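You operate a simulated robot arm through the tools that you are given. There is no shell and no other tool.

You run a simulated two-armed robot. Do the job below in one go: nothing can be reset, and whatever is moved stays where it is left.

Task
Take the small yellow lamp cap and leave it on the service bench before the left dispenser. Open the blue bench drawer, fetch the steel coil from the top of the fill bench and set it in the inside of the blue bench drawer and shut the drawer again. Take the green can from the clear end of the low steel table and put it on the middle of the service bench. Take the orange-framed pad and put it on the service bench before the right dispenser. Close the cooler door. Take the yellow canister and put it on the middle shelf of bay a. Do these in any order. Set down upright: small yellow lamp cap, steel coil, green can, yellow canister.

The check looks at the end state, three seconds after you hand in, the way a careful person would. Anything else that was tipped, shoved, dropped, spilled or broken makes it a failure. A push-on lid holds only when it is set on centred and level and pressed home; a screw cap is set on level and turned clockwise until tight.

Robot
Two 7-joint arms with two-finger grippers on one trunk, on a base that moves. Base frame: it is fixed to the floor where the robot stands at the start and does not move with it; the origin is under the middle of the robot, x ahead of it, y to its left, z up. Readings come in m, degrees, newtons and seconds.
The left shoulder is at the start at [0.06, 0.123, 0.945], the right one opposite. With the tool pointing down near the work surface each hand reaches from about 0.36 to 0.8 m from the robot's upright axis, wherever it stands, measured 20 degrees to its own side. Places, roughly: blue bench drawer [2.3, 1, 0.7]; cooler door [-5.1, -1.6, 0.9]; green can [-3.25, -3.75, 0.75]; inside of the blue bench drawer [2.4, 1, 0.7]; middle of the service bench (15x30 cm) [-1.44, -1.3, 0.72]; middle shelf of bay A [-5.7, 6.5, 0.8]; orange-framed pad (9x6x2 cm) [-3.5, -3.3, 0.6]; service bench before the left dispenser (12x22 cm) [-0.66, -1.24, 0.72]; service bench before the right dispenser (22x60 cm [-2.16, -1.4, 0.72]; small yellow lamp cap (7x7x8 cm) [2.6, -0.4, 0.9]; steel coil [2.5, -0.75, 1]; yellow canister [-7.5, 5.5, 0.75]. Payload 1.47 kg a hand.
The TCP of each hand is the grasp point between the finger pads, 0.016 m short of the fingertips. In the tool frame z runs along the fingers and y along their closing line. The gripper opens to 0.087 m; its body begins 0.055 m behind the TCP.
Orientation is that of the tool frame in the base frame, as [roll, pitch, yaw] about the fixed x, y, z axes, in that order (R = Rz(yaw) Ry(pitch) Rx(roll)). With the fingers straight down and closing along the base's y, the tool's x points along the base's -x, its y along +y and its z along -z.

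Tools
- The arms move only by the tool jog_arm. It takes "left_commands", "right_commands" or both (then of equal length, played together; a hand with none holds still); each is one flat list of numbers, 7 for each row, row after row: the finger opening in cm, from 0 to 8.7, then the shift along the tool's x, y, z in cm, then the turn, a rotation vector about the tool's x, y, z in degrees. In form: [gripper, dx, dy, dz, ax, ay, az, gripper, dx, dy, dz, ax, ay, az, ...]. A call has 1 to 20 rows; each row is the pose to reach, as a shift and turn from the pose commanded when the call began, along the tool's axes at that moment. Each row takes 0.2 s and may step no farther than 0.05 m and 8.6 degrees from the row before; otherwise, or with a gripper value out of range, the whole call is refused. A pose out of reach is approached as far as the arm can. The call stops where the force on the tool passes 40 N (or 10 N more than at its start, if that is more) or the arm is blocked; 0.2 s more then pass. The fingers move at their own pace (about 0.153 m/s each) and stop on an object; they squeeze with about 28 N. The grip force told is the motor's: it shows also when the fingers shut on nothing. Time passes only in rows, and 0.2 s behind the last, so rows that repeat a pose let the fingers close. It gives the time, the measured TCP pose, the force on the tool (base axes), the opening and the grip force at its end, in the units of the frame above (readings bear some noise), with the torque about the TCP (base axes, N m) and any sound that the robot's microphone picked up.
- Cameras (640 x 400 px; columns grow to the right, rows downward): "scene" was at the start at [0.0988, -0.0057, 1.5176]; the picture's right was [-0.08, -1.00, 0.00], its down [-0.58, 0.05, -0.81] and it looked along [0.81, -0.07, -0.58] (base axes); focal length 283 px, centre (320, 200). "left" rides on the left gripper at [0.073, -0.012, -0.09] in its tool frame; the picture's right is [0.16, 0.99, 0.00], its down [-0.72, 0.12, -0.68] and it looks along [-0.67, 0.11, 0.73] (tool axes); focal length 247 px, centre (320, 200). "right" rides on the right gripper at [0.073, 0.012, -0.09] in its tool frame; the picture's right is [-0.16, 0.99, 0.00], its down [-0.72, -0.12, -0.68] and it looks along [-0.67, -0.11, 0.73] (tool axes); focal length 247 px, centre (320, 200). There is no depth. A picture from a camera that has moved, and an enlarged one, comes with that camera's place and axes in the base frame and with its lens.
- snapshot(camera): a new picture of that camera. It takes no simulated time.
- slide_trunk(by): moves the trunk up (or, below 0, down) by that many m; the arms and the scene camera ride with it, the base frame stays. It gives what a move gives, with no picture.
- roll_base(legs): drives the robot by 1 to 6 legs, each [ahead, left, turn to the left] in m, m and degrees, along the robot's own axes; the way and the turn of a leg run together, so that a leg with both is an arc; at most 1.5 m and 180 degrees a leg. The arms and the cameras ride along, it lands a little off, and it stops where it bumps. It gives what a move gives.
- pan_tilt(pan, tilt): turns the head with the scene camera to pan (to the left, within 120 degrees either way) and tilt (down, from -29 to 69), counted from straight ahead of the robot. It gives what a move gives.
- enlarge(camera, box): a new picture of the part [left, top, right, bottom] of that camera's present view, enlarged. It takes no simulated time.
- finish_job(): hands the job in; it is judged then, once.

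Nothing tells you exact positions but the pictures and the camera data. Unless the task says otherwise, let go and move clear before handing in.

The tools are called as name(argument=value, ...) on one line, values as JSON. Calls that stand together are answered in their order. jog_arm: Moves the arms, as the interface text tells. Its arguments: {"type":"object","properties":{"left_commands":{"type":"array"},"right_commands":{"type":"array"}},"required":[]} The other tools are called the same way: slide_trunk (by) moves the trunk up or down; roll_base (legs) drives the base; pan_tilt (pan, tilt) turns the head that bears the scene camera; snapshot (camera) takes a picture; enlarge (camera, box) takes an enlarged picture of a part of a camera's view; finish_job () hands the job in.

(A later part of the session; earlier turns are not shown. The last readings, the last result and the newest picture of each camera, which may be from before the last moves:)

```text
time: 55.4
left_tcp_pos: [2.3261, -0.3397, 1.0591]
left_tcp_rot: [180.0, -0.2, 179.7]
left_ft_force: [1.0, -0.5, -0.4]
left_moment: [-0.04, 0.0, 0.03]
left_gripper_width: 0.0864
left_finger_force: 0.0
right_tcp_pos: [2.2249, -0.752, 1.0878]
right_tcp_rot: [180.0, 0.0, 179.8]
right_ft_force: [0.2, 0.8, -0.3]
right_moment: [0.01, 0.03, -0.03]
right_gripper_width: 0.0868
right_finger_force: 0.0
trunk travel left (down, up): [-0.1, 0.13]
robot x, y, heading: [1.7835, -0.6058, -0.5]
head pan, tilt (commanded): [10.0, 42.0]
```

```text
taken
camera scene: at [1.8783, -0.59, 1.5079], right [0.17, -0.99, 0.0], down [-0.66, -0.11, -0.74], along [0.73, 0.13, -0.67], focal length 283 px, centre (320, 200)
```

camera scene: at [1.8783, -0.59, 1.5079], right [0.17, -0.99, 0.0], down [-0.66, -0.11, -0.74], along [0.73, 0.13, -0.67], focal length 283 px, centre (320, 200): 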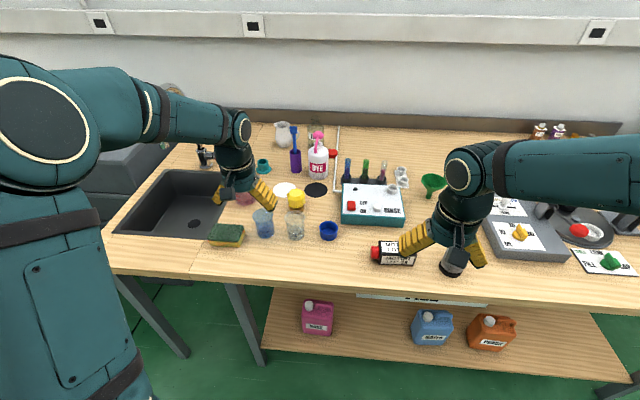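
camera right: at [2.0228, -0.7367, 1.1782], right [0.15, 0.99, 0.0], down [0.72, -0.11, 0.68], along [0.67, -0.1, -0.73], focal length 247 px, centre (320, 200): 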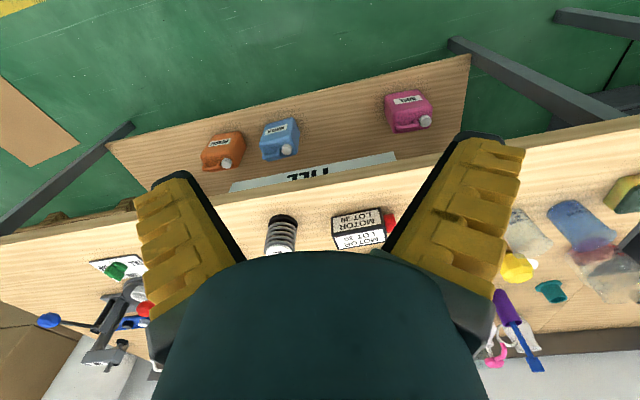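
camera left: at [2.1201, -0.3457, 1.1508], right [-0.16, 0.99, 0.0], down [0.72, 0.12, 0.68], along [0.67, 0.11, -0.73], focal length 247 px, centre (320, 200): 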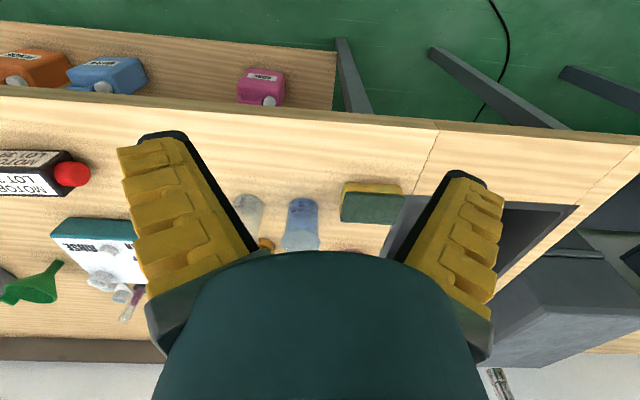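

Right hand hovers above the coil; left hand is behind the cap. I'll slide the left hand over the cap at its present height.

jog_arm(left_commands=[8.7, -4, -1, 0, 0, 0, 0, 8.7, -8, -2, 0, 0, 0, 0, 8.7, -12, -3, 0, 0, 0, 0, 8.7, -16, -4, 0, 0, 0, 0, 8.7, -20, -5.0, 0, 0, 0, 0, 8.7, -21.5, -5.3, 0, 0, 0, 0, 8.7, -21.5, -5.3, 0, 0, 0, 0])

snapshot(camera="left")

enlarge(camera="scene", box=[220, 110, 400, 250])

snapshot(camera="right")

```text
time: 57.0
left_tcp_pos: [2.5309, -0.3922, 1.0585]
left_tcp_rot: [-180.0, -0.1, 179.7]
left_ft_force: [-0.3, 0.2, -0.2]
left_moment: [0.02, 0.04, -0.03]
left_gripper_width: 0.0869
left_finger_force: 0.1
left hand out of reach, approached as far as the arm can: row 6, 7
right_tcp_pos: [2.2248, -0.7524, 1.088]
right_tcp_rot: [-180.0, 0.1, 179.8]
right_ft_force: [0.4, -0.4, 0.2]
right_moment: [-0.03, 0.01, -0.01]
right_gripper_width: 0.0871
right_finger_force: 0.0
trunk travel left (down, up): [-0.1, 0.13]
robot x, y, heading: [1.7834, -0.6021, -0.1]
head pan, tilt (commanded): [10.0, 42.0]
```

```text
taken
camera left: at [2.4571, -0.4021, 1.1492], right [-0.15, 0.99, 0.0], down [0.73, 0.11, 0.68], along [0.67, 0.1, -0.73], focal length 247 px, centre (320, 200)
```

left: 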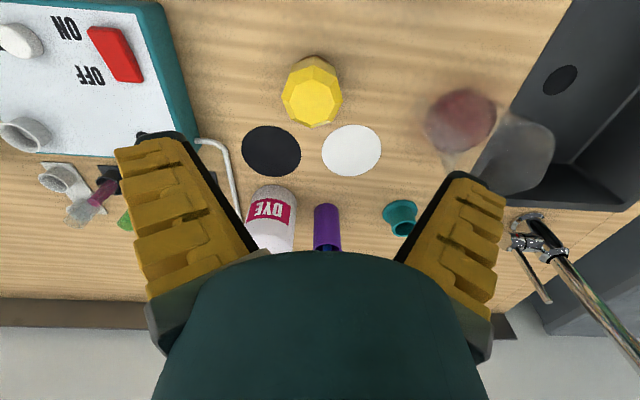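

```text
2.86 times, centred on (310, 180) of scene
camera zoom: at [1.8771, -0.5901, 1.508], right [0.17, -0.99, 0.0], down [-0.66, -0.11, -0.74], along [0.73, 0.13, -0.67], focal length 809 px, centre (349, 257)
```

zoom: 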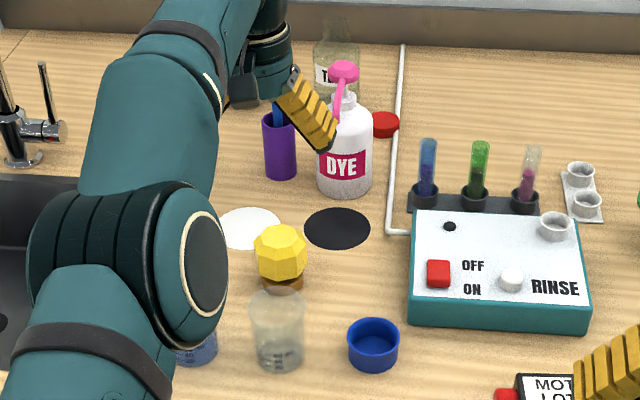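

```text
taken
camera right: at [2.152, -0.74, 1.178], right [0.16, 0.99, 0.0], down [0.72, -0.12, 0.68], along [0.67, -0.11, -0.73], focal length 247 px, centre (320, 200)
```

right: 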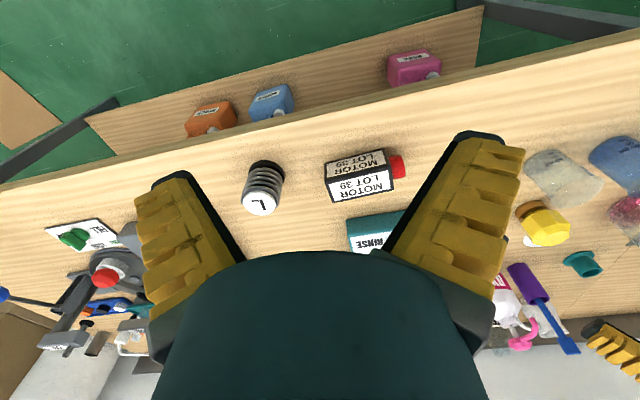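

The left camera confirms the cap at [2.543, -0.397]; the arm is at the edge of its reach, so I'll roll 4 cm closer.

roll_base(legs=[[0.045, 0, 0]])

jog_arm(left_commands=[8.7, 1, 0, 0, 0, 0, 0, 8.7, 3.5, 0, 0, 0, 0, 0, 8.7, 3.5, 0, 0, 0, 0, 0])

snapshot(camera="left")

```text
time: 57.9
left_tcp_pos: [2.5752, -0.3904, 1.058]
left_tcp_rot: [-179.9, 0.0, 179.7]
left_ft_force: [0.3, -0.1, -0.7]
left_moment: [-0.01, 0.02, -0.03]
left_gripper_width: 0.0871
left_finger_force: 0.1
right_tcp_pos: [2.2681, -0.7514, 1.0889]
right_tcp_rot: [-180.0, -0.1, 179.7]
right_ft_force: [-0.1, 0.0, -0.5]
right_moment: [0.01, 0.07, 0.01]
right_gripper_width: 0.0869
right_finger_force: 0.1
trunk travel left (down, up): [-0.1, 0.13]
robot x, y, heading: [1.8248, -0.6055, -0.1]
head pan, tilt (commanded): [10.0, 42.0]
```

```text
time: 58.7
left_tcp_pos: [2.5397, -0.3913, 1.0593]
left_tcp_rot: [-180.0, 0.0, 179.7]
left_ft_force: [1.1, 0.8, -0.9]
left_moment: [-0.03, 0.04, 0.0]
left_gripper_width: 0.087
left_finger_force: 0.1
right_tcp_pos: [2.2687, -0.752, 1.0887]
right_tcp_rot: [-180.0, -0.1, 179.7]
right_ft_force: [-0.6, 0.2, 0.4]
right_moment: [0.02, 0.03, -0.03]
right_gripper_width: 0.0869
right_finger_force: 0.1
trunk travel left (down, up): [-0.1, 0.13]
robot x, y, heading: [1.8255, -0.605, -0.5]
head pan, tilt (commanded): [10.0, 42.0]
```

```text
taken
camera left: at [2.4657, -0.4023, 1.1495], right [-0.15, 0.99, 0.0], down [0.72, 0.11, 0.68], along [0.67, 0.1, -0.73], focal length 247 px, centre (320, 200)
```

left: 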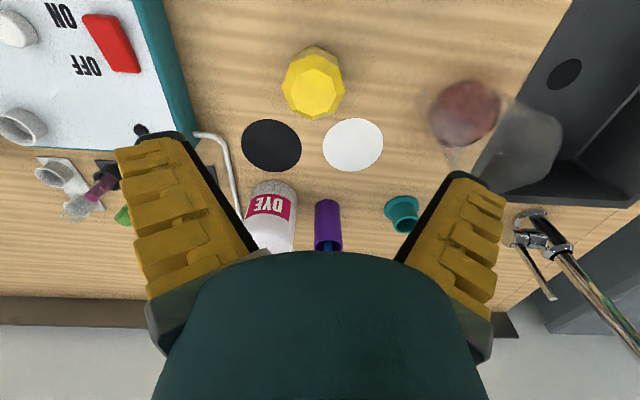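

The cap is 5 mm to the side of the hand's axis. I'll correct and come down halfway, then check.

jog_arm(left_commands=[8.7, -0.4, -0.5, 2, 0, 0, 0, 8.7, -0.4, -0.5, 5, 0, 0, 0, 8.7, -0.4, -0.5, 8, 0, 0, 0, 8.7, -0.4, -0.5, 10, 0, 0, 0, 8.7, -0.4, -0.5, 10, 0, 0, 0])

snapshot(camera="left")

enlarge(camera="scene", box=[180, 120, 380, 290])

enlarge(camera="right", box=[440, 120, 640, 320])

```text
time: 59.9
left_tcp_pos: [2.5433, -0.3963, 0.9587]
left_tcp_rot: [180.0, 0.0, 179.8]
left_ft_force: [0.2, 0.8, 0.4]
left_moment: [-0.01, 0.01, 0.02]
left_gripper_width: 0.0872
left_finger_force: 0.0
right_tcp_pos: [2.2673, -0.7532, 1.0887]
right_tcp_rot: [-180.0, 0.1, 179.8]
right_ft_force: [-0.1, 0.3, 0.0]
right_moment: [-0.02, -0.02, 0.02]
right_gripper_width: 0.0868
right_finger_force: 0.1
trunk travel left (down, up): [-0.1, 0.13]
robot x, y, heading: [1.825, -0.6044, -0.4]
head pan, tilt (commanded): [10.0, 42.0]
```

```text
taken
camera left: at [2.47, -0.4073, 1.0482], right [-0.15, 0.99, 0.0], down [0.72, 0.11, 0.68], along [0.67, 0.1, -0.73], focal length 247 px, centre (320, 200)
```

left: 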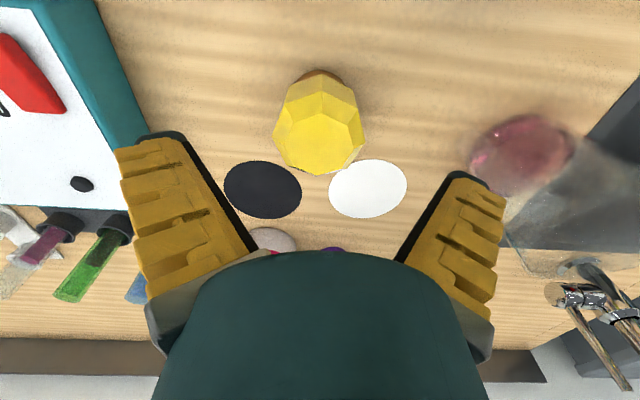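

```text
2.35 times, centred on (280, 205) of scene
camera zoom: at [1.9204, -0.5903, 1.508], right [0.17, -0.99, 0.0], down [-0.66, -0.11, -0.74], along [0.73, 0.13, -0.67], focal length 666 px, centre (414, 188)
```

zoom: 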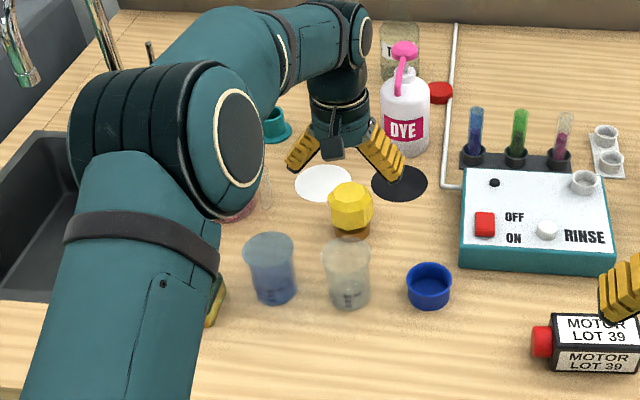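

```text
2.00 times, centred on (540, 220) of right
camera zoom: at [2.1954, -0.7402, 1.1781], right [0.16, 0.99, 0.0], down [0.72, -0.12, 0.68], along [0.67, -0.11, -0.73], focal length 494 px, centre (-120, 160)
```

zoom: 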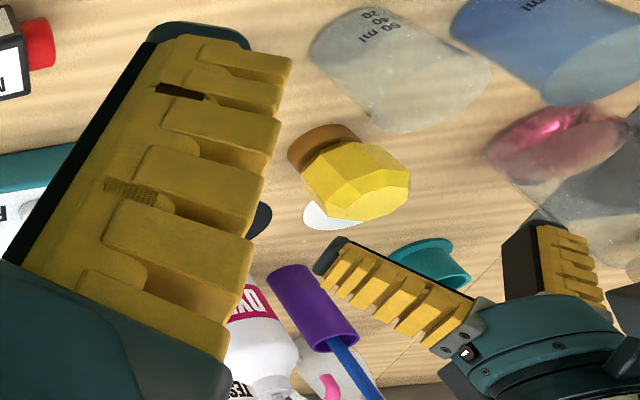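

The ball is centred between the fingers (ball about 6.3 cm across). I'll go down the rest of the way and close on its middle.

jog_arm(left_commands=[8.7, -0.2, 0, 2.5, 0, 0, 0, 8.7, -0.2, 0, 5, 0, 0, 0, 8.7, -0.2, 0, 7, 0, 0, 0, 8.7, -0.2, 0, 7, 0, 0, 0, 6, -0.2, 0, 7, 0, 0, 0, 4, -0.2, 0, 7, 0, 0, 0, 3, -0.2, 0, 7, 0, 0, 0, 3, -0.2, 0, 7, 0, 0, 0])

snapshot(camera="left")

enlarge(camera="right", box=[440, 120, 640, 320])

```text
time: 61.7
left_tcp_pos: [2.5444, -0.3965, 0.8893]
left_tcp_rot: [-179.9, 0.0, 179.7]
left_ft_force: [-0.2, -0.1, 0.1]
left_moment: [0.01, 0.0, -0.02]
left_gripper_width: 0.062
left_finger_force: 27.9
right_tcp_pos: [2.2675, -0.7518, 1.0889]
right_tcp_rot: [-180.0, -0.1, 179.9]
right_ft_force: [0.4, 1.1, -0.5]
right_moment: [0.0, -0.01, 0.01]
right_gripper_width: 0.0869
right_finger_force: 0.0
trunk travel left (down, up): [-0.1, 0.13]
robot x, y, heading: [1.8296, -0.6071, -0.1]
head pan, tilt (commanded): [10.0, 42.0]
```

```text
taken
camera left: at [2.4714, -0.4075, 0.9789], right [-0.15, 0.99, 0.0], down [0.72, 0.11, 0.68], along [0.67, 0.1, -0.73], focal length 247 px, centre (320, 200)
```

left: 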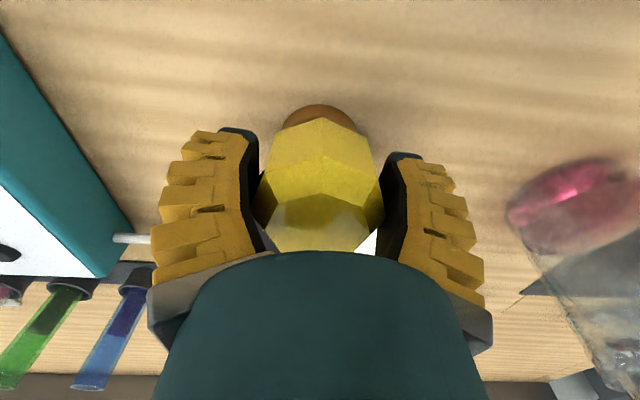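

```text
2.00 times, centred on (540, 220) of right
camera zoom: at [2.1955, -0.7401, 1.178], right [0.16, 0.99, 0.0], down [0.72, -0.12, 0.68], along [0.67, -0.11, -0.73], focal length 494 px, centre (-120, 160)
```

zoom: 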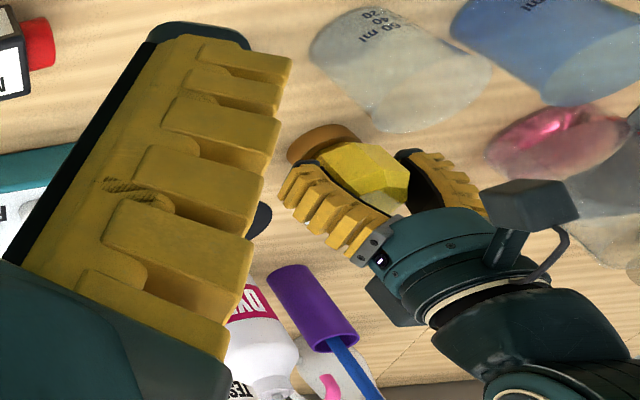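

The ball is held at 62 mm opening. I'll lift straight up and check the hold.

jog_arm(left_commands=[3, 0, 0, -1.5, 0, 0, 0, 3, 0, 0, -4, 0, 0, 0, 3, 0, 0, -8, 0, 0, 0, 3, 0, 0, -12, 0, 0, 0, 3, 0, 0, -16, 0, 0, 0, 3, 4, 0, -16, 0, 0, 0, 3, 8, 0, -16, 0, 0, 0, 3, 8, 0, -16, 0, 0, 0])

snapshot(camera="left")

snapshot(camera="right")

snapshot(camera="scene")

```text
time: 63.5
left_tcp_pos: [2.4631, -0.3952, 1.0496]
left_tcp_rot: [-180.0, -0.1, 179.7]
left_ft_force: [0.1, -0.1, -0.5]
left_moment: [-0.03, 0.0, 0.0]
left_gripper_width: 0.062
left_finger_force: 28.2
right_tcp_pos: [2.2672, -0.7523, 1.0877]
right_tcp_rot: [-180.0, 0.0, 179.8]
right_ft_force: [-0.2, 0.1, -0.3]
right_moment: [0.0, 0.0, -0.01]
right_gripper_width: 0.0869
right_finger_force: 0.1
trunk travel left (down, up): [-0.1, 0.13]
robot x, y, heading: [1.8258, -0.6031, -0.3]
head pan, tilt (commanded): [10.0, 42.0]
```

```text
taken
camera left: at [2.3909, -0.406, 1.1398], right [-0.15, 0.99, 0.0], down [0.72, 0.11, 0.68], along [0.67, 0.1, -0.73], focal length 247 px, centre (320, 200)
```

left: 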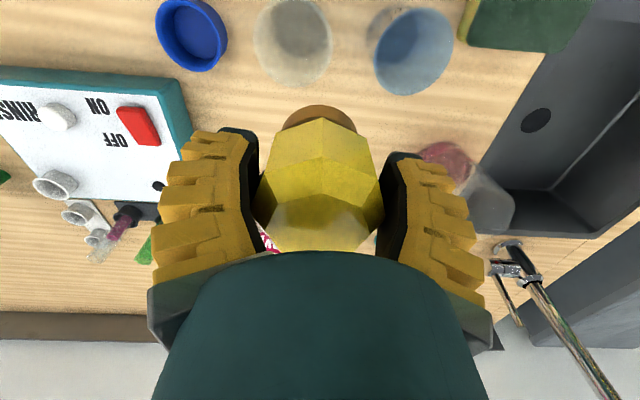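

```text
taken
camera right: at [2.1961, -0.7401, 1.1778], right [0.16, 0.99, 0.0], down [0.72, -0.12, 0.68], along [0.67, -0.11, -0.73], focal length 247 px, centre (320, 200)
```

right: 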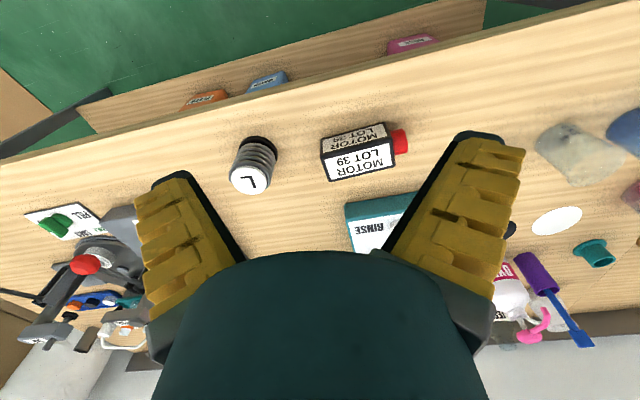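

```text
taken
camera scene: at [1.9212, -0.5903, 1.5079], right [0.17, -0.99, 0.0], down [-0.66, -0.11, -0.74], along [0.73, 0.13, -0.67], focal length 283 px, centre (320, 200)
```

scene: 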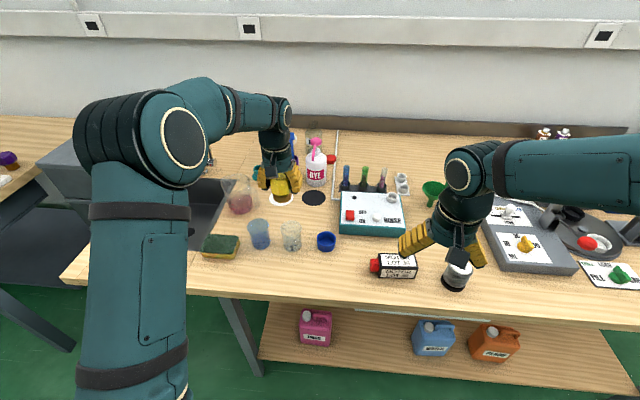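

The cap is held upright well above the bench. Now the right hand goes over the coil at about [2.37, -0.86].

jog_arm(right_commands=[8.4, -2.5, -2.7, 0, 0, 0, 0, 8.4, -5, -5.4, 0, 0, 0, 0, 8.4, -7.5, -8.1, 0, 0, 0, 0, 8.4, -10.3, -10.8, 0, 0, 0, 0, 8.4, -10.3, -10.8, 4, 0, 0, 0, 8.4, -10.3, -10.8, 7, 0, 0, 0, 8.4, -10.3, -10.8, 7, 0, 0, 0])

snapshot(camera="right")

enlarge(camera="scene", box=[340, 140, 540, 320])

```text
time: 65.1
left_tcp_pos: [2.4636, -0.3952, 1.0518]
left_tcp_rot: [-179.9, 0.1, 179.7]
left_ft_force: [0.2, 0.3, -0.2]
left_moment: [-0.01, -0.02, 0.03]
left_gripper_width: 0.0618
left_finger_force: 28.3
right_tcp_pos: [2.3683, -0.861, 1.0189]
right_tcp_rot: [180.0, 0.0, 179.9]
right_ft_force: [0.0, -0.7, 0.1]
right_moment: [-0.05, -0.02, -0.02]
right_gripper_width: 0.0847
right_finger_force: 0.6
trunk travel left (down, up): [-0.1, 0.13]
robot x, y, heading: [1.825, -0.6088, -0.5]
head pan, tilt (commanded): [10.0, 42.0]
```

```text
taken
camera right: at [2.2966, -0.8488, 1.1079], right [0.16, 0.99, 0.0], down [0.72, -0.12, 0.68], along [0.67, -0.11, -0.73], focal length 247 px, centre (320, 200)
```

right: 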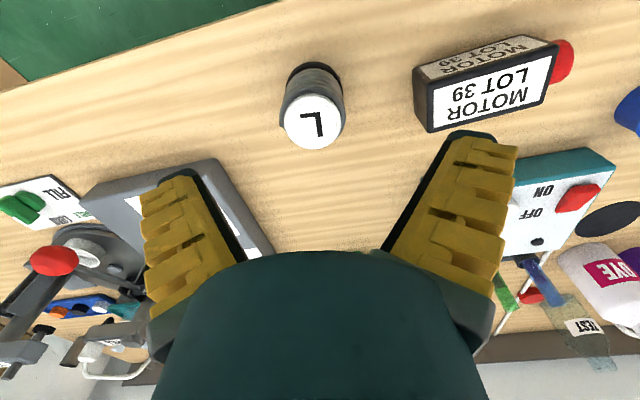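

```text
2.22 times, centred on (440, 230) of scene
camera zoom: at [1.9203, -0.5902, 1.508], right [0.17, -0.99, 0.0], down [-0.66, -0.11, -0.74], along [0.73, 0.13, -0.67], focal length 629 px, centre (53, 133)
```

zoom: 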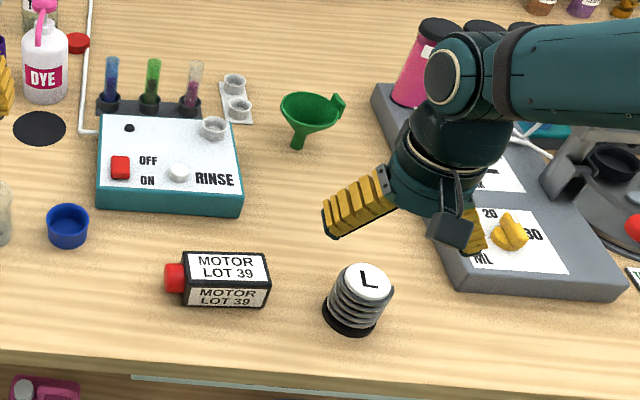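

The coil is about 12 mm farther and 6 mm to the right of the hand. I'll correct while lowering to just above its top.

jog_arm(right_commands=[8.4, -0.6, -0.3, 1.5, 0, 0, 0, 8.4, -1.2, -0.6, 3.5, 0, 0, 0, 8.4, -1.2, -0.6, 5.5, 0, 0, 0, 8.4, -1.2, -0.6, 5.5, 0, 0, 0])

snapshot(camera="right")

enlarge(camera="scene", box=[340, 140, 540, 320])

```text
time: 66.1
left_tcp_pos: [2.4636, -0.3943, 1.0505]
left_tcp_rot: [180.0, -0.1, 179.7]
left_ft_force: [-0.1, -0.1, -0.1]
left_moment: [0.02, -0.01, 0.03]
left_gripper_width: 0.0623
left_finger_force: 27.5
right_tcp_pos: [2.382, -0.8688, 0.9632]
right_tcp_rot: [-179.9, 0.0, 179.8]
right_ft_force: [-0.6, -0.4, -0.1]
right_moment: [-0.01, -0.02, 0.01]
right_gripper_width: 0.085
right_finger_force: 0.6
trunk travel left (down, up): [-0.1, 0.13]
robot x, y, heading: [1.8267, -0.6038, -0.4]
head pan, tilt (commanded): [10.0, 42.0]
```

```text
taken
camera right: at [2.3094, -0.8552, 1.0528], right [0.16, 0.99, 0.0], down [0.72, -0.12, 0.68], along [0.67, -0.11, -0.73], focal length 247 px, centre (320, 200)
```

right: 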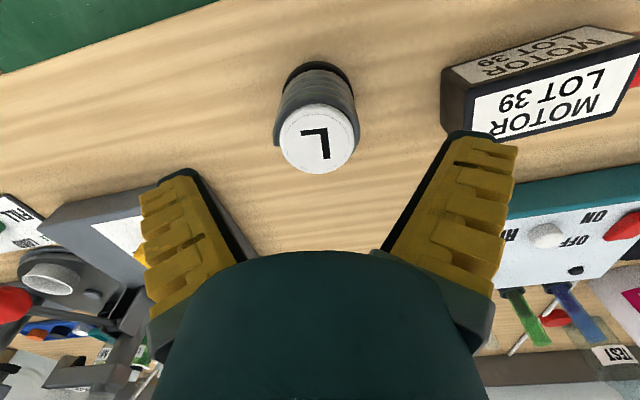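

```text
2.22 times, centred on (440, 230) of scene
camera zoom: at [1.9204, -0.5902, 1.508], right [0.17, -0.99, 0.0], down [-0.66, -0.11, -0.74], along [0.73, 0.13, -0.67], focal length 629 px, centre (53, 133)
```

zoom: 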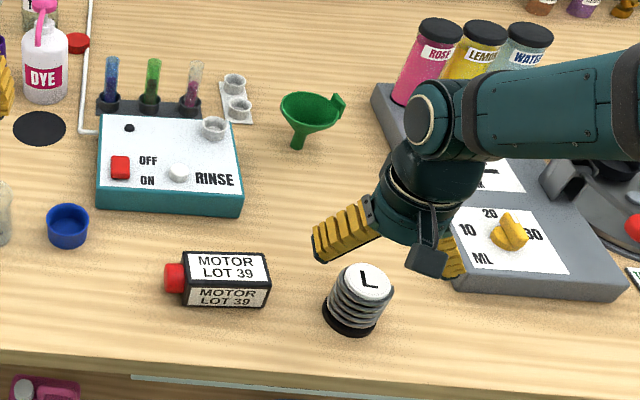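

The coil is centred now with free space on both sides. I'll go down to its middle and close.

jog_arm(right_commands=[8.4, 0.3, 0, 2.5, 0, 0, 0, 8.4, 0.3, 0, 5, 0, 0, 0, 8.4, 0.3, 0, 7, 0, 0, 0, 8.4, 0.3, 0, 7, 0, 0, 0, 6, 0.3, 0, 7, 0, 0, 0, 4, 0.3, 0, 7, 0, 0, 0, 3, 0.3, 0, 7, 0, 0, 0, 2.5, 0.3, 0, 7, 0, 0, 0])

snapshot(camera="right")

enlarge(camera="scene", box=[340, 140, 540, 320])

```text
time: 67.9
left_tcp_pos: [2.4641, -0.3945, 1.0499]
left_tcp_rot: [-179.9, 0.0, 179.7]
left_ft_force: [0.3, 0.1, -0.3]
left_moment: [-0.03, -0.02, 0.03]
left_gripper_width: 0.0625
left_finger_force: 27.7
right_tcp_pos: [2.3806, -0.8662, 0.8935]
right_tcp_rot: [-180.0, 0.0, 179.9]
right_ft_force: [0.3, -0.1, -1.1]
right_moment: [0.0, 0.05, 0.02]
right_gripper_width: 0.059
right_finger_force: 27.9
trunk travel left (down, up): [-0.1, 0.13]
robot x, y, heading: [1.8254, -0.6056, -0.1]
head pan, tilt (commanded): [10.0, 42.0]
```

```text
taken
camera right: at [2.3073, -0.855, 0.9832], right [0.16, 0.99, 0.0], down [0.72, -0.12, 0.68], along [0.67, -0.11, -0.73], focal length 247 px, centre (320, 200)
```

right: 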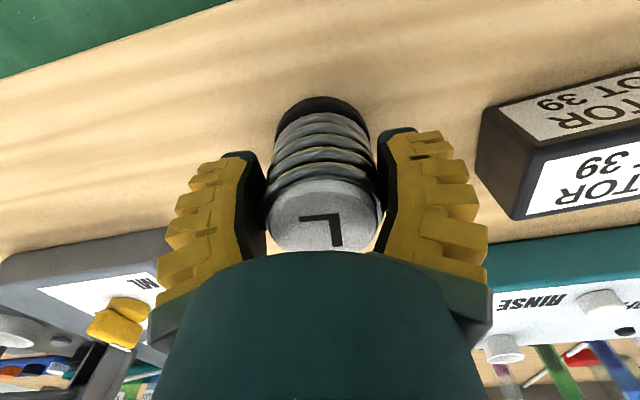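

```text
2.22 times, centred on (440, 230) of scene
camera zoom: at [1.9207, -0.5903, 1.508], right [0.17, -0.99, 0.0], down [-0.66, -0.11, -0.74], along [0.73, 0.13, -0.67], focal length 629 px, centre (53, 133)
```

zoom: 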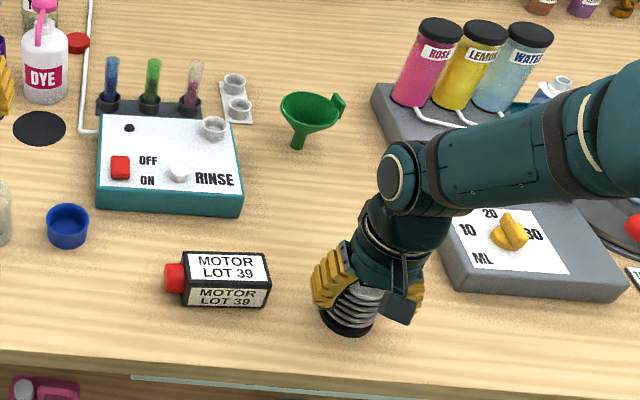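

The coil is gripped at 59 mm. I'll lift it straight up to clear everything.

jog_arm(right_commands=[2.5, 0, 0, -1.5, 0, 0, 0, 2.5, 0, 0, -4, 0, 0, 0, 2.5, 0, 0, -8, 0, 0, 0, 2.5, 0, 0, -12, 0, 0, 0, 2.5, 0, 0, -16, 0, 0, 0, 2.5, 4, 0, -18, 0, 0, 0, 2.5, 8, 0, -19, 0, 0, 0, 2.5, 8, 0, -19, 0, 0, 0])

snapshot(camera="right")

snapshot(camera="scene")

```text
time: 69.7
left_tcp_pos: [2.4641, -0.3947, 1.0485]
left_tcp_rot: [-180.0, -0.1, 179.7]
left_ft_force: [0.3, -0.2, -1.4]
left_moment: [0.0, 0.01, -0.01]
left_gripper_width: 0.0617
left_finger_force: 27.8
right_tcp_pos: [2.2996, -0.8657, 1.082]
right_tcp_rot: [180.0, -0.1, 179.7]
right_ft_force: [-0.4, 0.2, -1.2]
right_moment: [-0.02, 0.0, 0.02]
right_gripper_width: 0.0587
right_finger_force: 28.3
trunk travel left (down, up): [-0.1, 0.13]
robot x, y, heading: [1.8264, -0.608, -0.2]
head pan, tilt (commanded): [10.0, 42.0]
```

```text
taken
camera right: at [2.2266, -0.8537, 1.1725], right [0.16, 0.99, 0.0], down [0.72, -0.12, 0.68], along [0.67, -0.11, -0.73], focal length 247 px, centre (320, 200)
```

right: 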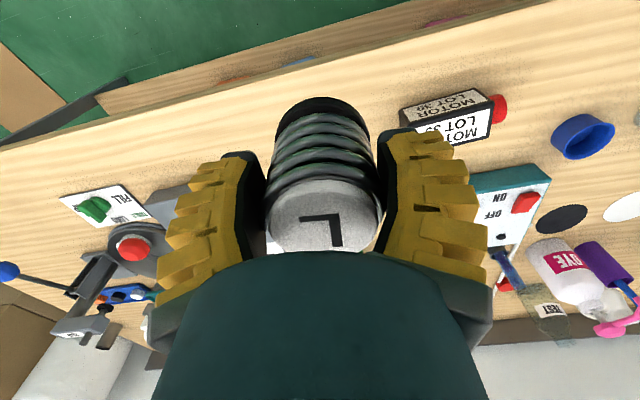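

```text
taken
camera scene: at [1.9214, -0.5902, 1.5079], right [0.17, -0.99, 0.0], down [-0.66, -0.11, -0.74], along [0.73, 0.13, -0.67], focal length 283 px, centre (320, 200)
```

scene: 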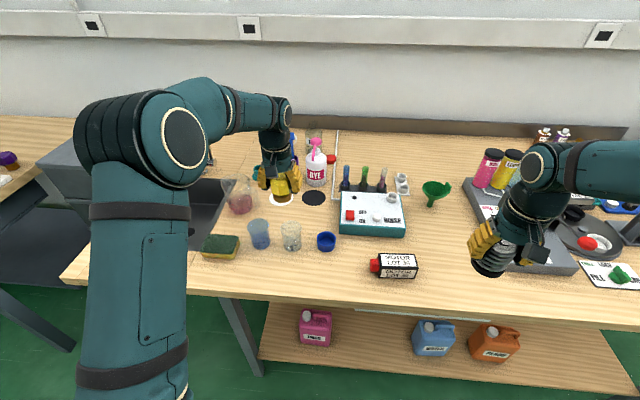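

Both items are held firmly and upright. I'll back away, pull the left hand in, and shift left to stand before the open drawer.

roll_base(legs=[[-0.8, 0, 0], [0, 1.2, 0], [0, 0.5, 0]])

jog_arm(left_commands=[3, 4, 0, 0, 0, 0, 0, 3, 8, 1, 0, 0, 0, 0, 3, 12, 2, 0, 0, 0, 0, 3, 15, 3, 0, 0, 0, 0, 3, 15, 3, 0, 0, 0, 0])

pan_tilt(pan=-5, tilt=45)

snapshot(camera="scene")

snapshot(camera="right")

snapshot(camera="left")

```text
time: 88.9
left_tcp_pos: [1.6763, 1.3096, 1.0501]
left_tcp_rot: [180.0, -0.1, 179.5]
left_ft_force: [0.8, 0.5, -1.1]
left_moment: [0.01, 0.03, -0.01]
left_gripper_width: 0.0614
left_finger_force: 27.6
right_tcp_pos: [1.5081, 0.8394, 1.082]
right_tcp_rot: [-180.0, 0.0, 179.6]
right_ft_force: [0.2, -1.2, -1.1]
right_moment: [-0.03, 0.0, -0.05]
right_gripper_width: 0.0581
right_finger_force: 27.9
trunk travel left (down, up): [-0.1, 0.13]
robot x, y, heading: [1.0384, 1.0968, -0.6]
head pan, tilt (commanded): [10.0, 42.0]
```

```text
time: 90.1
left_tcp_pos: [1.5259, 1.3402, 1.0503]
left_tcp_rot: [180.0, 0.0, 179.5]
left_ft_force: [0.2, -0.1, -0.3]
left_moment: [-0.01, 0.0, 0.01]
left_gripper_width: 0.0615
left_finger_force: 28.2
right_tcp_pos: [1.5088, 0.8377, 1.0837]
right_tcp_rot: [180.0, 0.0, 179.5]
right_ft_force: [0.0, -0.2, -1.3]
right_moment: [0.0, 0.03, -0.05]
right_gripper_width: 0.058
right_finger_force: 27.9
trunk travel left (down, up): [-0.1, 0.13]
robot x, y, heading: [1.0399, 1.0989, -0.3]
head pan, tilt (commanded): [10.0, 42.0]
```

```text
time: 90.9
left_tcp_pos: [1.5263, 1.3402, 1.0489]
left_tcp_rot: [-180.0, 0.0, 179.6]
left_ft_force: [-0.2, 0.1, -1.7]
left_moment: [0.01, -0.02, 0.02]
left_gripper_width: 0.0616
left_finger_force: 28.8
right_tcp_pos: [1.5087, 0.8397, 1.0823]
right_tcp_rot: [-180.0, 0.0, 179.5]
right_ft_force: [1.0, -0.1, -1.5]
right_moment: [0.0, -0.01, 0.0]
right_gripper_width: 0.0582
right_finger_force: 28.2
trunk travel left (down, up): [-0.1, 0.13]
robot x, y, heading: [1.0389, 1.0998, -0.4]
head pan, tilt (commanded): [-5.0, 45.0]
```

```text
taken
camera scene: at [1.1302, 1.0939, 1.5037], right [-0.09, -1.0, 0.0], down [-0.7, 0.07, -0.71], along [0.7, -0.07, -0.71], focal length 283 px, centre (320, 200)
```

scene: 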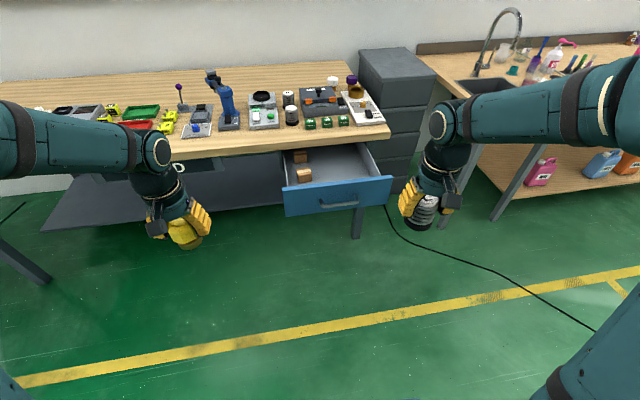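

```text
taken
camera right: at [1.4365, 0.8509, 1.1726], right [0.17, 0.99, 0.0], down [0.72, -0.12, 0.68], along [0.67, -0.11, -0.73], focal length 247 px, centre (320, 200)
```

right: 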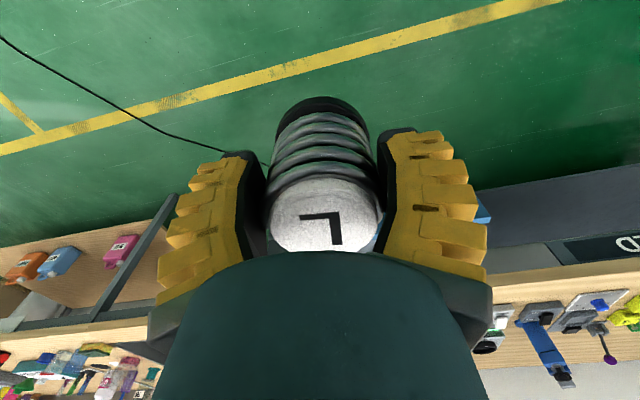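

```text
taken
camera left: at [1.4523, 1.3291, 1.1397], right [-0.15, 0.99, 0.0], down [0.72, 0.11, 0.68], along [0.67, 0.1, -0.73], focal length 247 px, centre (320, 200)
```

left: 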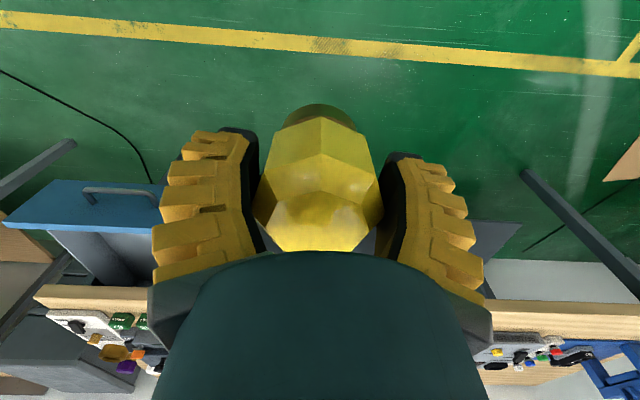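

Both items are still held well. I'll measure the drawer and bench edge from here.

enlarge(camera="scene", box=[260, 110, 420, 230])

```text
3.33 times, centred on (340, 170) of scene
camera zoom: at [1.1302, 1.0939, 1.5037], right [-0.09, -1.0, 0.0], down [-0.7, 0.07, -0.71], along [0.7, -0.07, -0.71], focal length 944 px, centre (253, 300)
```

zoom: 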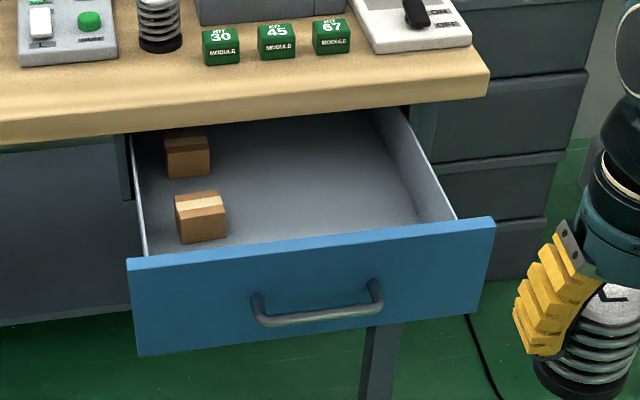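

The drawer looks free on its right half. I'll roll forward 40 cm so the right hand can lower the coil into it.

roll_base(legs=[[0.4, 0, 0.4]])

pan_tilt(pan=-12, tilt=55)

snapshot(camera="scene")

snapshot(camera="right")

```text
time: 93.4
left_tcp_pos: [1.9229, 1.342, 1.0491]
left_tcp_rot: [180.0, -0.1, -180.0]
left_ft_force: [0.0, 0.2, -0.6]
left_moment: [0.02, 0.03, -0.01]
left_gripper_width: 0.0613
left_finger_force: 27.7
right_tcp_pos: [1.9101, 0.8413, 1.0835]
right_tcp_rot: [179.9, -0.2, -179.9]
right_ft_force: [0.7, 0.0, -1.5]
right_moment: [-0.02, 0.03, -0.03]
right_gripper_width: 0.0582
right_finger_force: 28.0
trunk travel left (down, up): [-0.1, 0.13]
robot x, y, heading: [1.4352, 1.0968, 0.1]
head pan, tilt (commanded): [-5.0, 45.0]
```

```text
time: 94.1
left_tcp_pos: [1.9218, 1.3429, 1.05]
left_tcp_rot: [-179.9, -0.1, -180.0]
left_ft_force: [0.0, -0.2, -1.1]
left_moment: [0.02, 0.0, 0.02]
left_gripper_width: 0.0612
left_finger_force: 27.8
right_tcp_pos: [1.9082, 0.8417, 1.0832]
right_tcp_rot: [179.9, 0.0, -179.9]
right_ft_force: [0.3, -0.4, -1.3]
right_moment: [0.01, 0.04, -0.02]
right_gripper_width: 0.0579
right_finger_force: 28.1
trunk travel left (down, up): [-0.1, 0.13]
robot x, y, heading: [1.4378, 1.0984, 0.2]
head pan, tilt (commanded): [-12.0, 55.0]
```

```text
taken
camera scene: at [1.5181, 1.0852, 1.4903], right [-0.21, -0.98, 0.0], down [-0.8, 0.17, -0.57], along [0.56, -0.12, -0.82], focal length 283 px, centre (320, 200)
```

scene: 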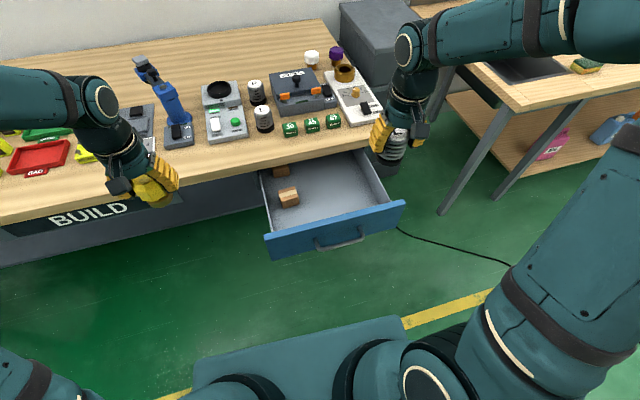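

```text
taken
camera right: at [1.8369, 0.8527, 1.1727], right [0.16, 0.99, 0.0], down [0.72, -0.11, 0.68], along [0.67, -0.11, -0.73], focal length 247 px, centre (320, 200)
```

right: 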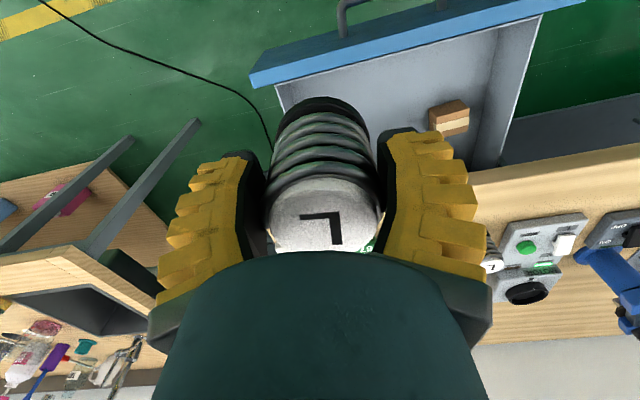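

I measure the drawer's front panel at x≈1.93, its right wall at y≈0.76, the near block at y≥1.03 and the bench edge at x≈2.175. I'll lower the coil at about [2.06, 0.90], first to just above the floor.

jog_arm(right_commands=[2.5, -4, 1.5, 0, 0, 0, 0, 2.5, -8, 3, 0, 0, 0, 0, 2.5, -12, 4.5, 0, 0, 0, 0, 2.5, -15, 5.8, 2, 0, 0, 0, 2.5, -15, 5.8, 6, 0, 0, 0, 2.5, -15, 5.8, 10, 0, 0, 0, 2.5, -15, 5.8, 14, 0, 0, 0, 2.5, -15, 5.8, 18, 0, 0, 0, 2.5, -15, 5.8, 22, 0, 0, 0, 2.5, -15, 5.8, 22, 0, 0, 0])

snapshot(camera="right")

snapshot(camera="scene")

```text
time: 96.3
left_tcp_pos: [1.921, 1.3431, 1.0492]
left_tcp_rot: [180.0, 0.0, -180.0]
left_ft_force: [0.5, 0.0, -0.5]
left_moment: [0.0, 0.01, 0.01]
left_gripper_width: 0.0614
left_finger_force: 28.5
right_tcp_pos: [2.0586, 0.8983, 0.8622]
right_tcp_rot: [-180.0, 0.0, -179.9]
right_ft_force: [0.0, -0.1, -1.3]
right_moment: [-0.03, 0.03, 0.0]
right_gripper_width: 0.0581
right_finger_force: 27.8
trunk travel left (down, up): [-0.1, 0.13]
robot x, y, heading: [1.4385, 1.0983, -0.2]
head pan, tilt (commanded): [-12.0, 55.0]
```

```text
taken
camera right: at [1.9865, 0.9102, 0.9523], right [0.16, 0.99, 0.0], down [0.72, -0.11, 0.68], along [0.67, -0.11, -0.73], focal length 247 px, centre (320, 200)
```

right: 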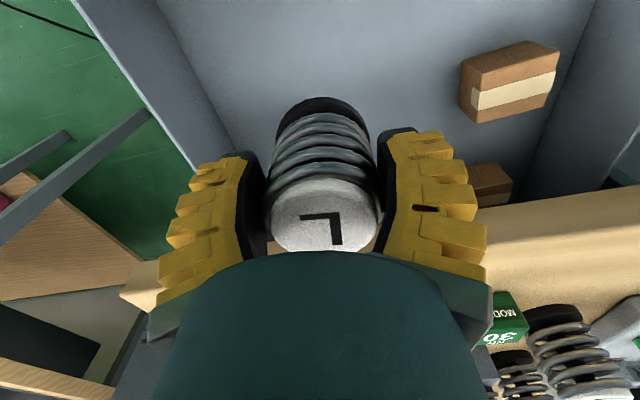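

```text
taken
camera scene: at [1.5178, 1.0853, 1.4903], right [-0.21, -0.98, 0.0], down [-0.8, 0.17, -0.57], along [0.56, -0.12, -0.82], focal length 283 px, centre (320, 200)
```

scene: 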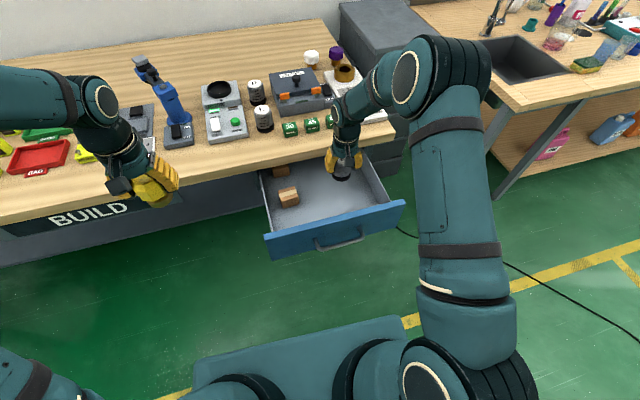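

The coil hangs inside the drawer outline. I'll look closely at the clearance between the wrist and the bench edge.

enlarge(camera="scene", box=[250, 60, 420, 260])

snapshot(camera="left")

```text
2.00 times, centred on (335, 160) of scene
camera zoom: at [1.5178, 1.0853, 1.4903], right [-0.21, -0.98, 0.0], down [-0.8, 0.17, -0.57], along [0.56, -0.12, -0.82], focal length 566 px, centre (290, 280)
```

zoom: 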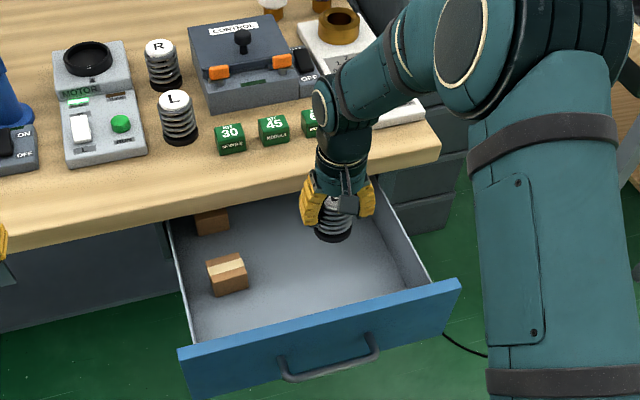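

```text
taken
camera left: at [1.8485, 1.3312, 1.1399], right [-0.16, 0.99, 0.0], down [0.72, 0.12, 0.68], along [0.67, 0.11, -0.73], focal length 247 px, centre (320, 200)
```

left: 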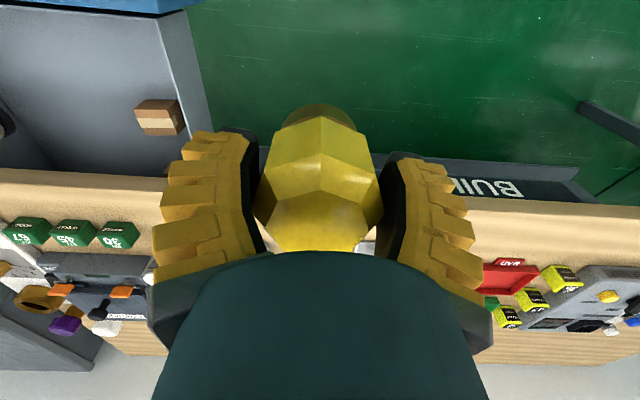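

I'll shift 2 cm toward the robot for more room from the bench edge, and lower further to just above the floor.

jog_arm(right_commands=[2.5, 1.8, 0, 2, 0, 0, 0, 2.5, 1.8, 0, 5, 0, 0, 0, 2.5, 1.8, 0, 8, 0, 0, 0, 2.5, 1.8, 0, 10, 0, 0, 0, 2.5, 1.8, 0, 12, 0, 0, 0, 2.5, 1.8, 0, 12, 0, 0, 0])

snapshot(camera="right")

enlarge(camera="scene", box=[250, 60, 420, 260])

```text
time: 97.7
left_tcp_pos: [1.9215, 1.3428, 1.0494]
left_tcp_rot: [179.9, 0.0, -180.0]
left_ft_force: [0.5, 1.1, -1.3]
left_moment: [0.0, -0.01, 0.0]
left_gripper_width: 0.0612
left_finger_force: 28.1
right_tcp_pos: [2.0406, 0.9, 0.7439]
right_tcp_rot: [179.9, 0.0, 180.0]
right_ft_force: [0.6, 0.7, -1.2]
right_moment: [-0.01, -0.01, -0.01]
right_gripper_width: 0.0577
right_finger_force: 28.2
trunk travel left (down, up): [-0.1, 0.13]
robot x, y, heading: [1.433, 1.1006, 0.2]
head pan, tilt (commanded): [-12.0, 55.0]
```

```text
taken
camera right: at [1.9685, 0.9108, 0.8324], right [0.16, 0.99, 0.0], down [0.72, -0.11, 0.68], along [0.67, -0.11, -0.73], focal length 247 px, centre (320, 200)
```

right: 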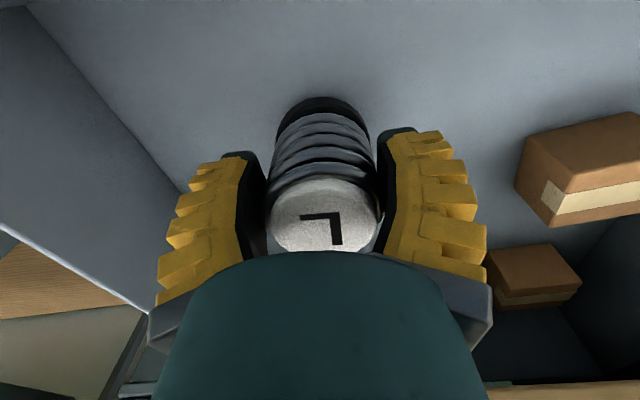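

```text
2.00 times, centred on (335, 160) of scene
camera zoom: at [1.5181, 1.0852, 1.4903], right [-0.21, -0.98, 0.0], down [-0.8, 0.17, -0.57], along [0.56, -0.12, -0.82], focal length 566 px, centre (290, 280)
```

zoom: 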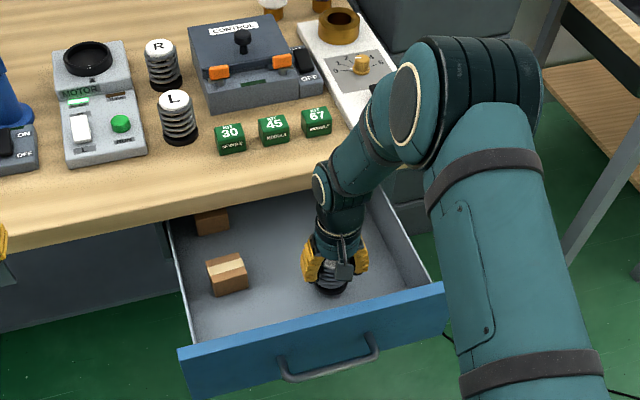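

The coil is nearly at the floor and the wrist is clear of the bench. I'll lower in small steps and watch for contact force.

jog_arm(right_commands=[2.5, 0, 0, 0.4, 0, 0, 0, 2.5, 0, 0, 0.8, 0, 0, 0, 2.5, 0, 0, 1.2, 0, 0, 0, 2.5, 0, 0, 1.2, 0, 0, 0])

```text
time: 98.7
left_tcp_pos: [1.9226, 1.3421, 1.0495]
left_tcp_rot: [-179.9, -0.1, -179.9]
left_ft_force: [0.0, -0.1, -1.2]
left_moment: [0.02, 0.01, 0.0]
left_gripper_width: 0.0611
left_finger_force: 28.1
right_tcp_pos: [2.0408, 0.8987, 0.7311]
right_tcp_rot: [179.9, 0.1, -179.9]
right_ft_force: [0.3, -0.7, 0.3]
right_moment: [-0.05, 0.02, 0.02]
right_gripper_width: 0.0579
right_finger_force: 28.0
trunk travel left (down, up): [-0.1, 0.13]
robot x, y, heading: [1.4352, 1.1002, 0.2]
head pan, tilt (commanded): [-12.0, 55.0]
```

jog_arm(right_commands=[2.5, 0, 0, 0.2, 0, 0, 0, 2.5, 0, 0, 0.4, 0, 0, 0, 2.5, 0, 0, 0.4, 0, 0, 0])

enlarge(camera="scene", box=[290, 140, 390, 230])

```text
time: 99.5
left_tcp_pos: [1.922, 1.3422, 1.0501]
left_tcp_rot: [179.9, 0.1, -180.0]
left_ft_force: [0.9, 1.9, -2.0]
left_moment: [0.0, -0.02, 0.0]
left_gripper_width: 0.061
left_finger_force: 27.8
right_tcp_pos: [2.0407, 0.8995, 0.7285]
right_tcp_rot: [179.9, 0.2, -179.9]
right_ft_force: [1.5, -2.3, 19.6]
right_moment: [-0.03, -0.26, -0.02]
right_gripper_width: 0.0589
right_finger_force: 28.1
trunk travel left (down, up): [-0.1, 0.13]
robot x, y, heading: [1.4357, 1.0968, -0.3]
head pan, tilt (commanded): [-12.0, 55.0]
```

```text
4.44 times, centred on (340, 185) of scene
camera zoom: at [1.5165, 1.0856, 1.4904], right [-0.21, -0.98, 0.0], down [-0.8, 0.17, -0.57], along [0.56, -0.12, -0.82], focal length 1258 px, centre (231, 267)
```

zoom: 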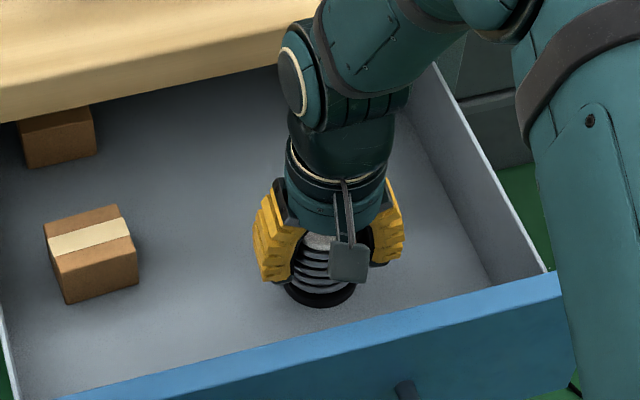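

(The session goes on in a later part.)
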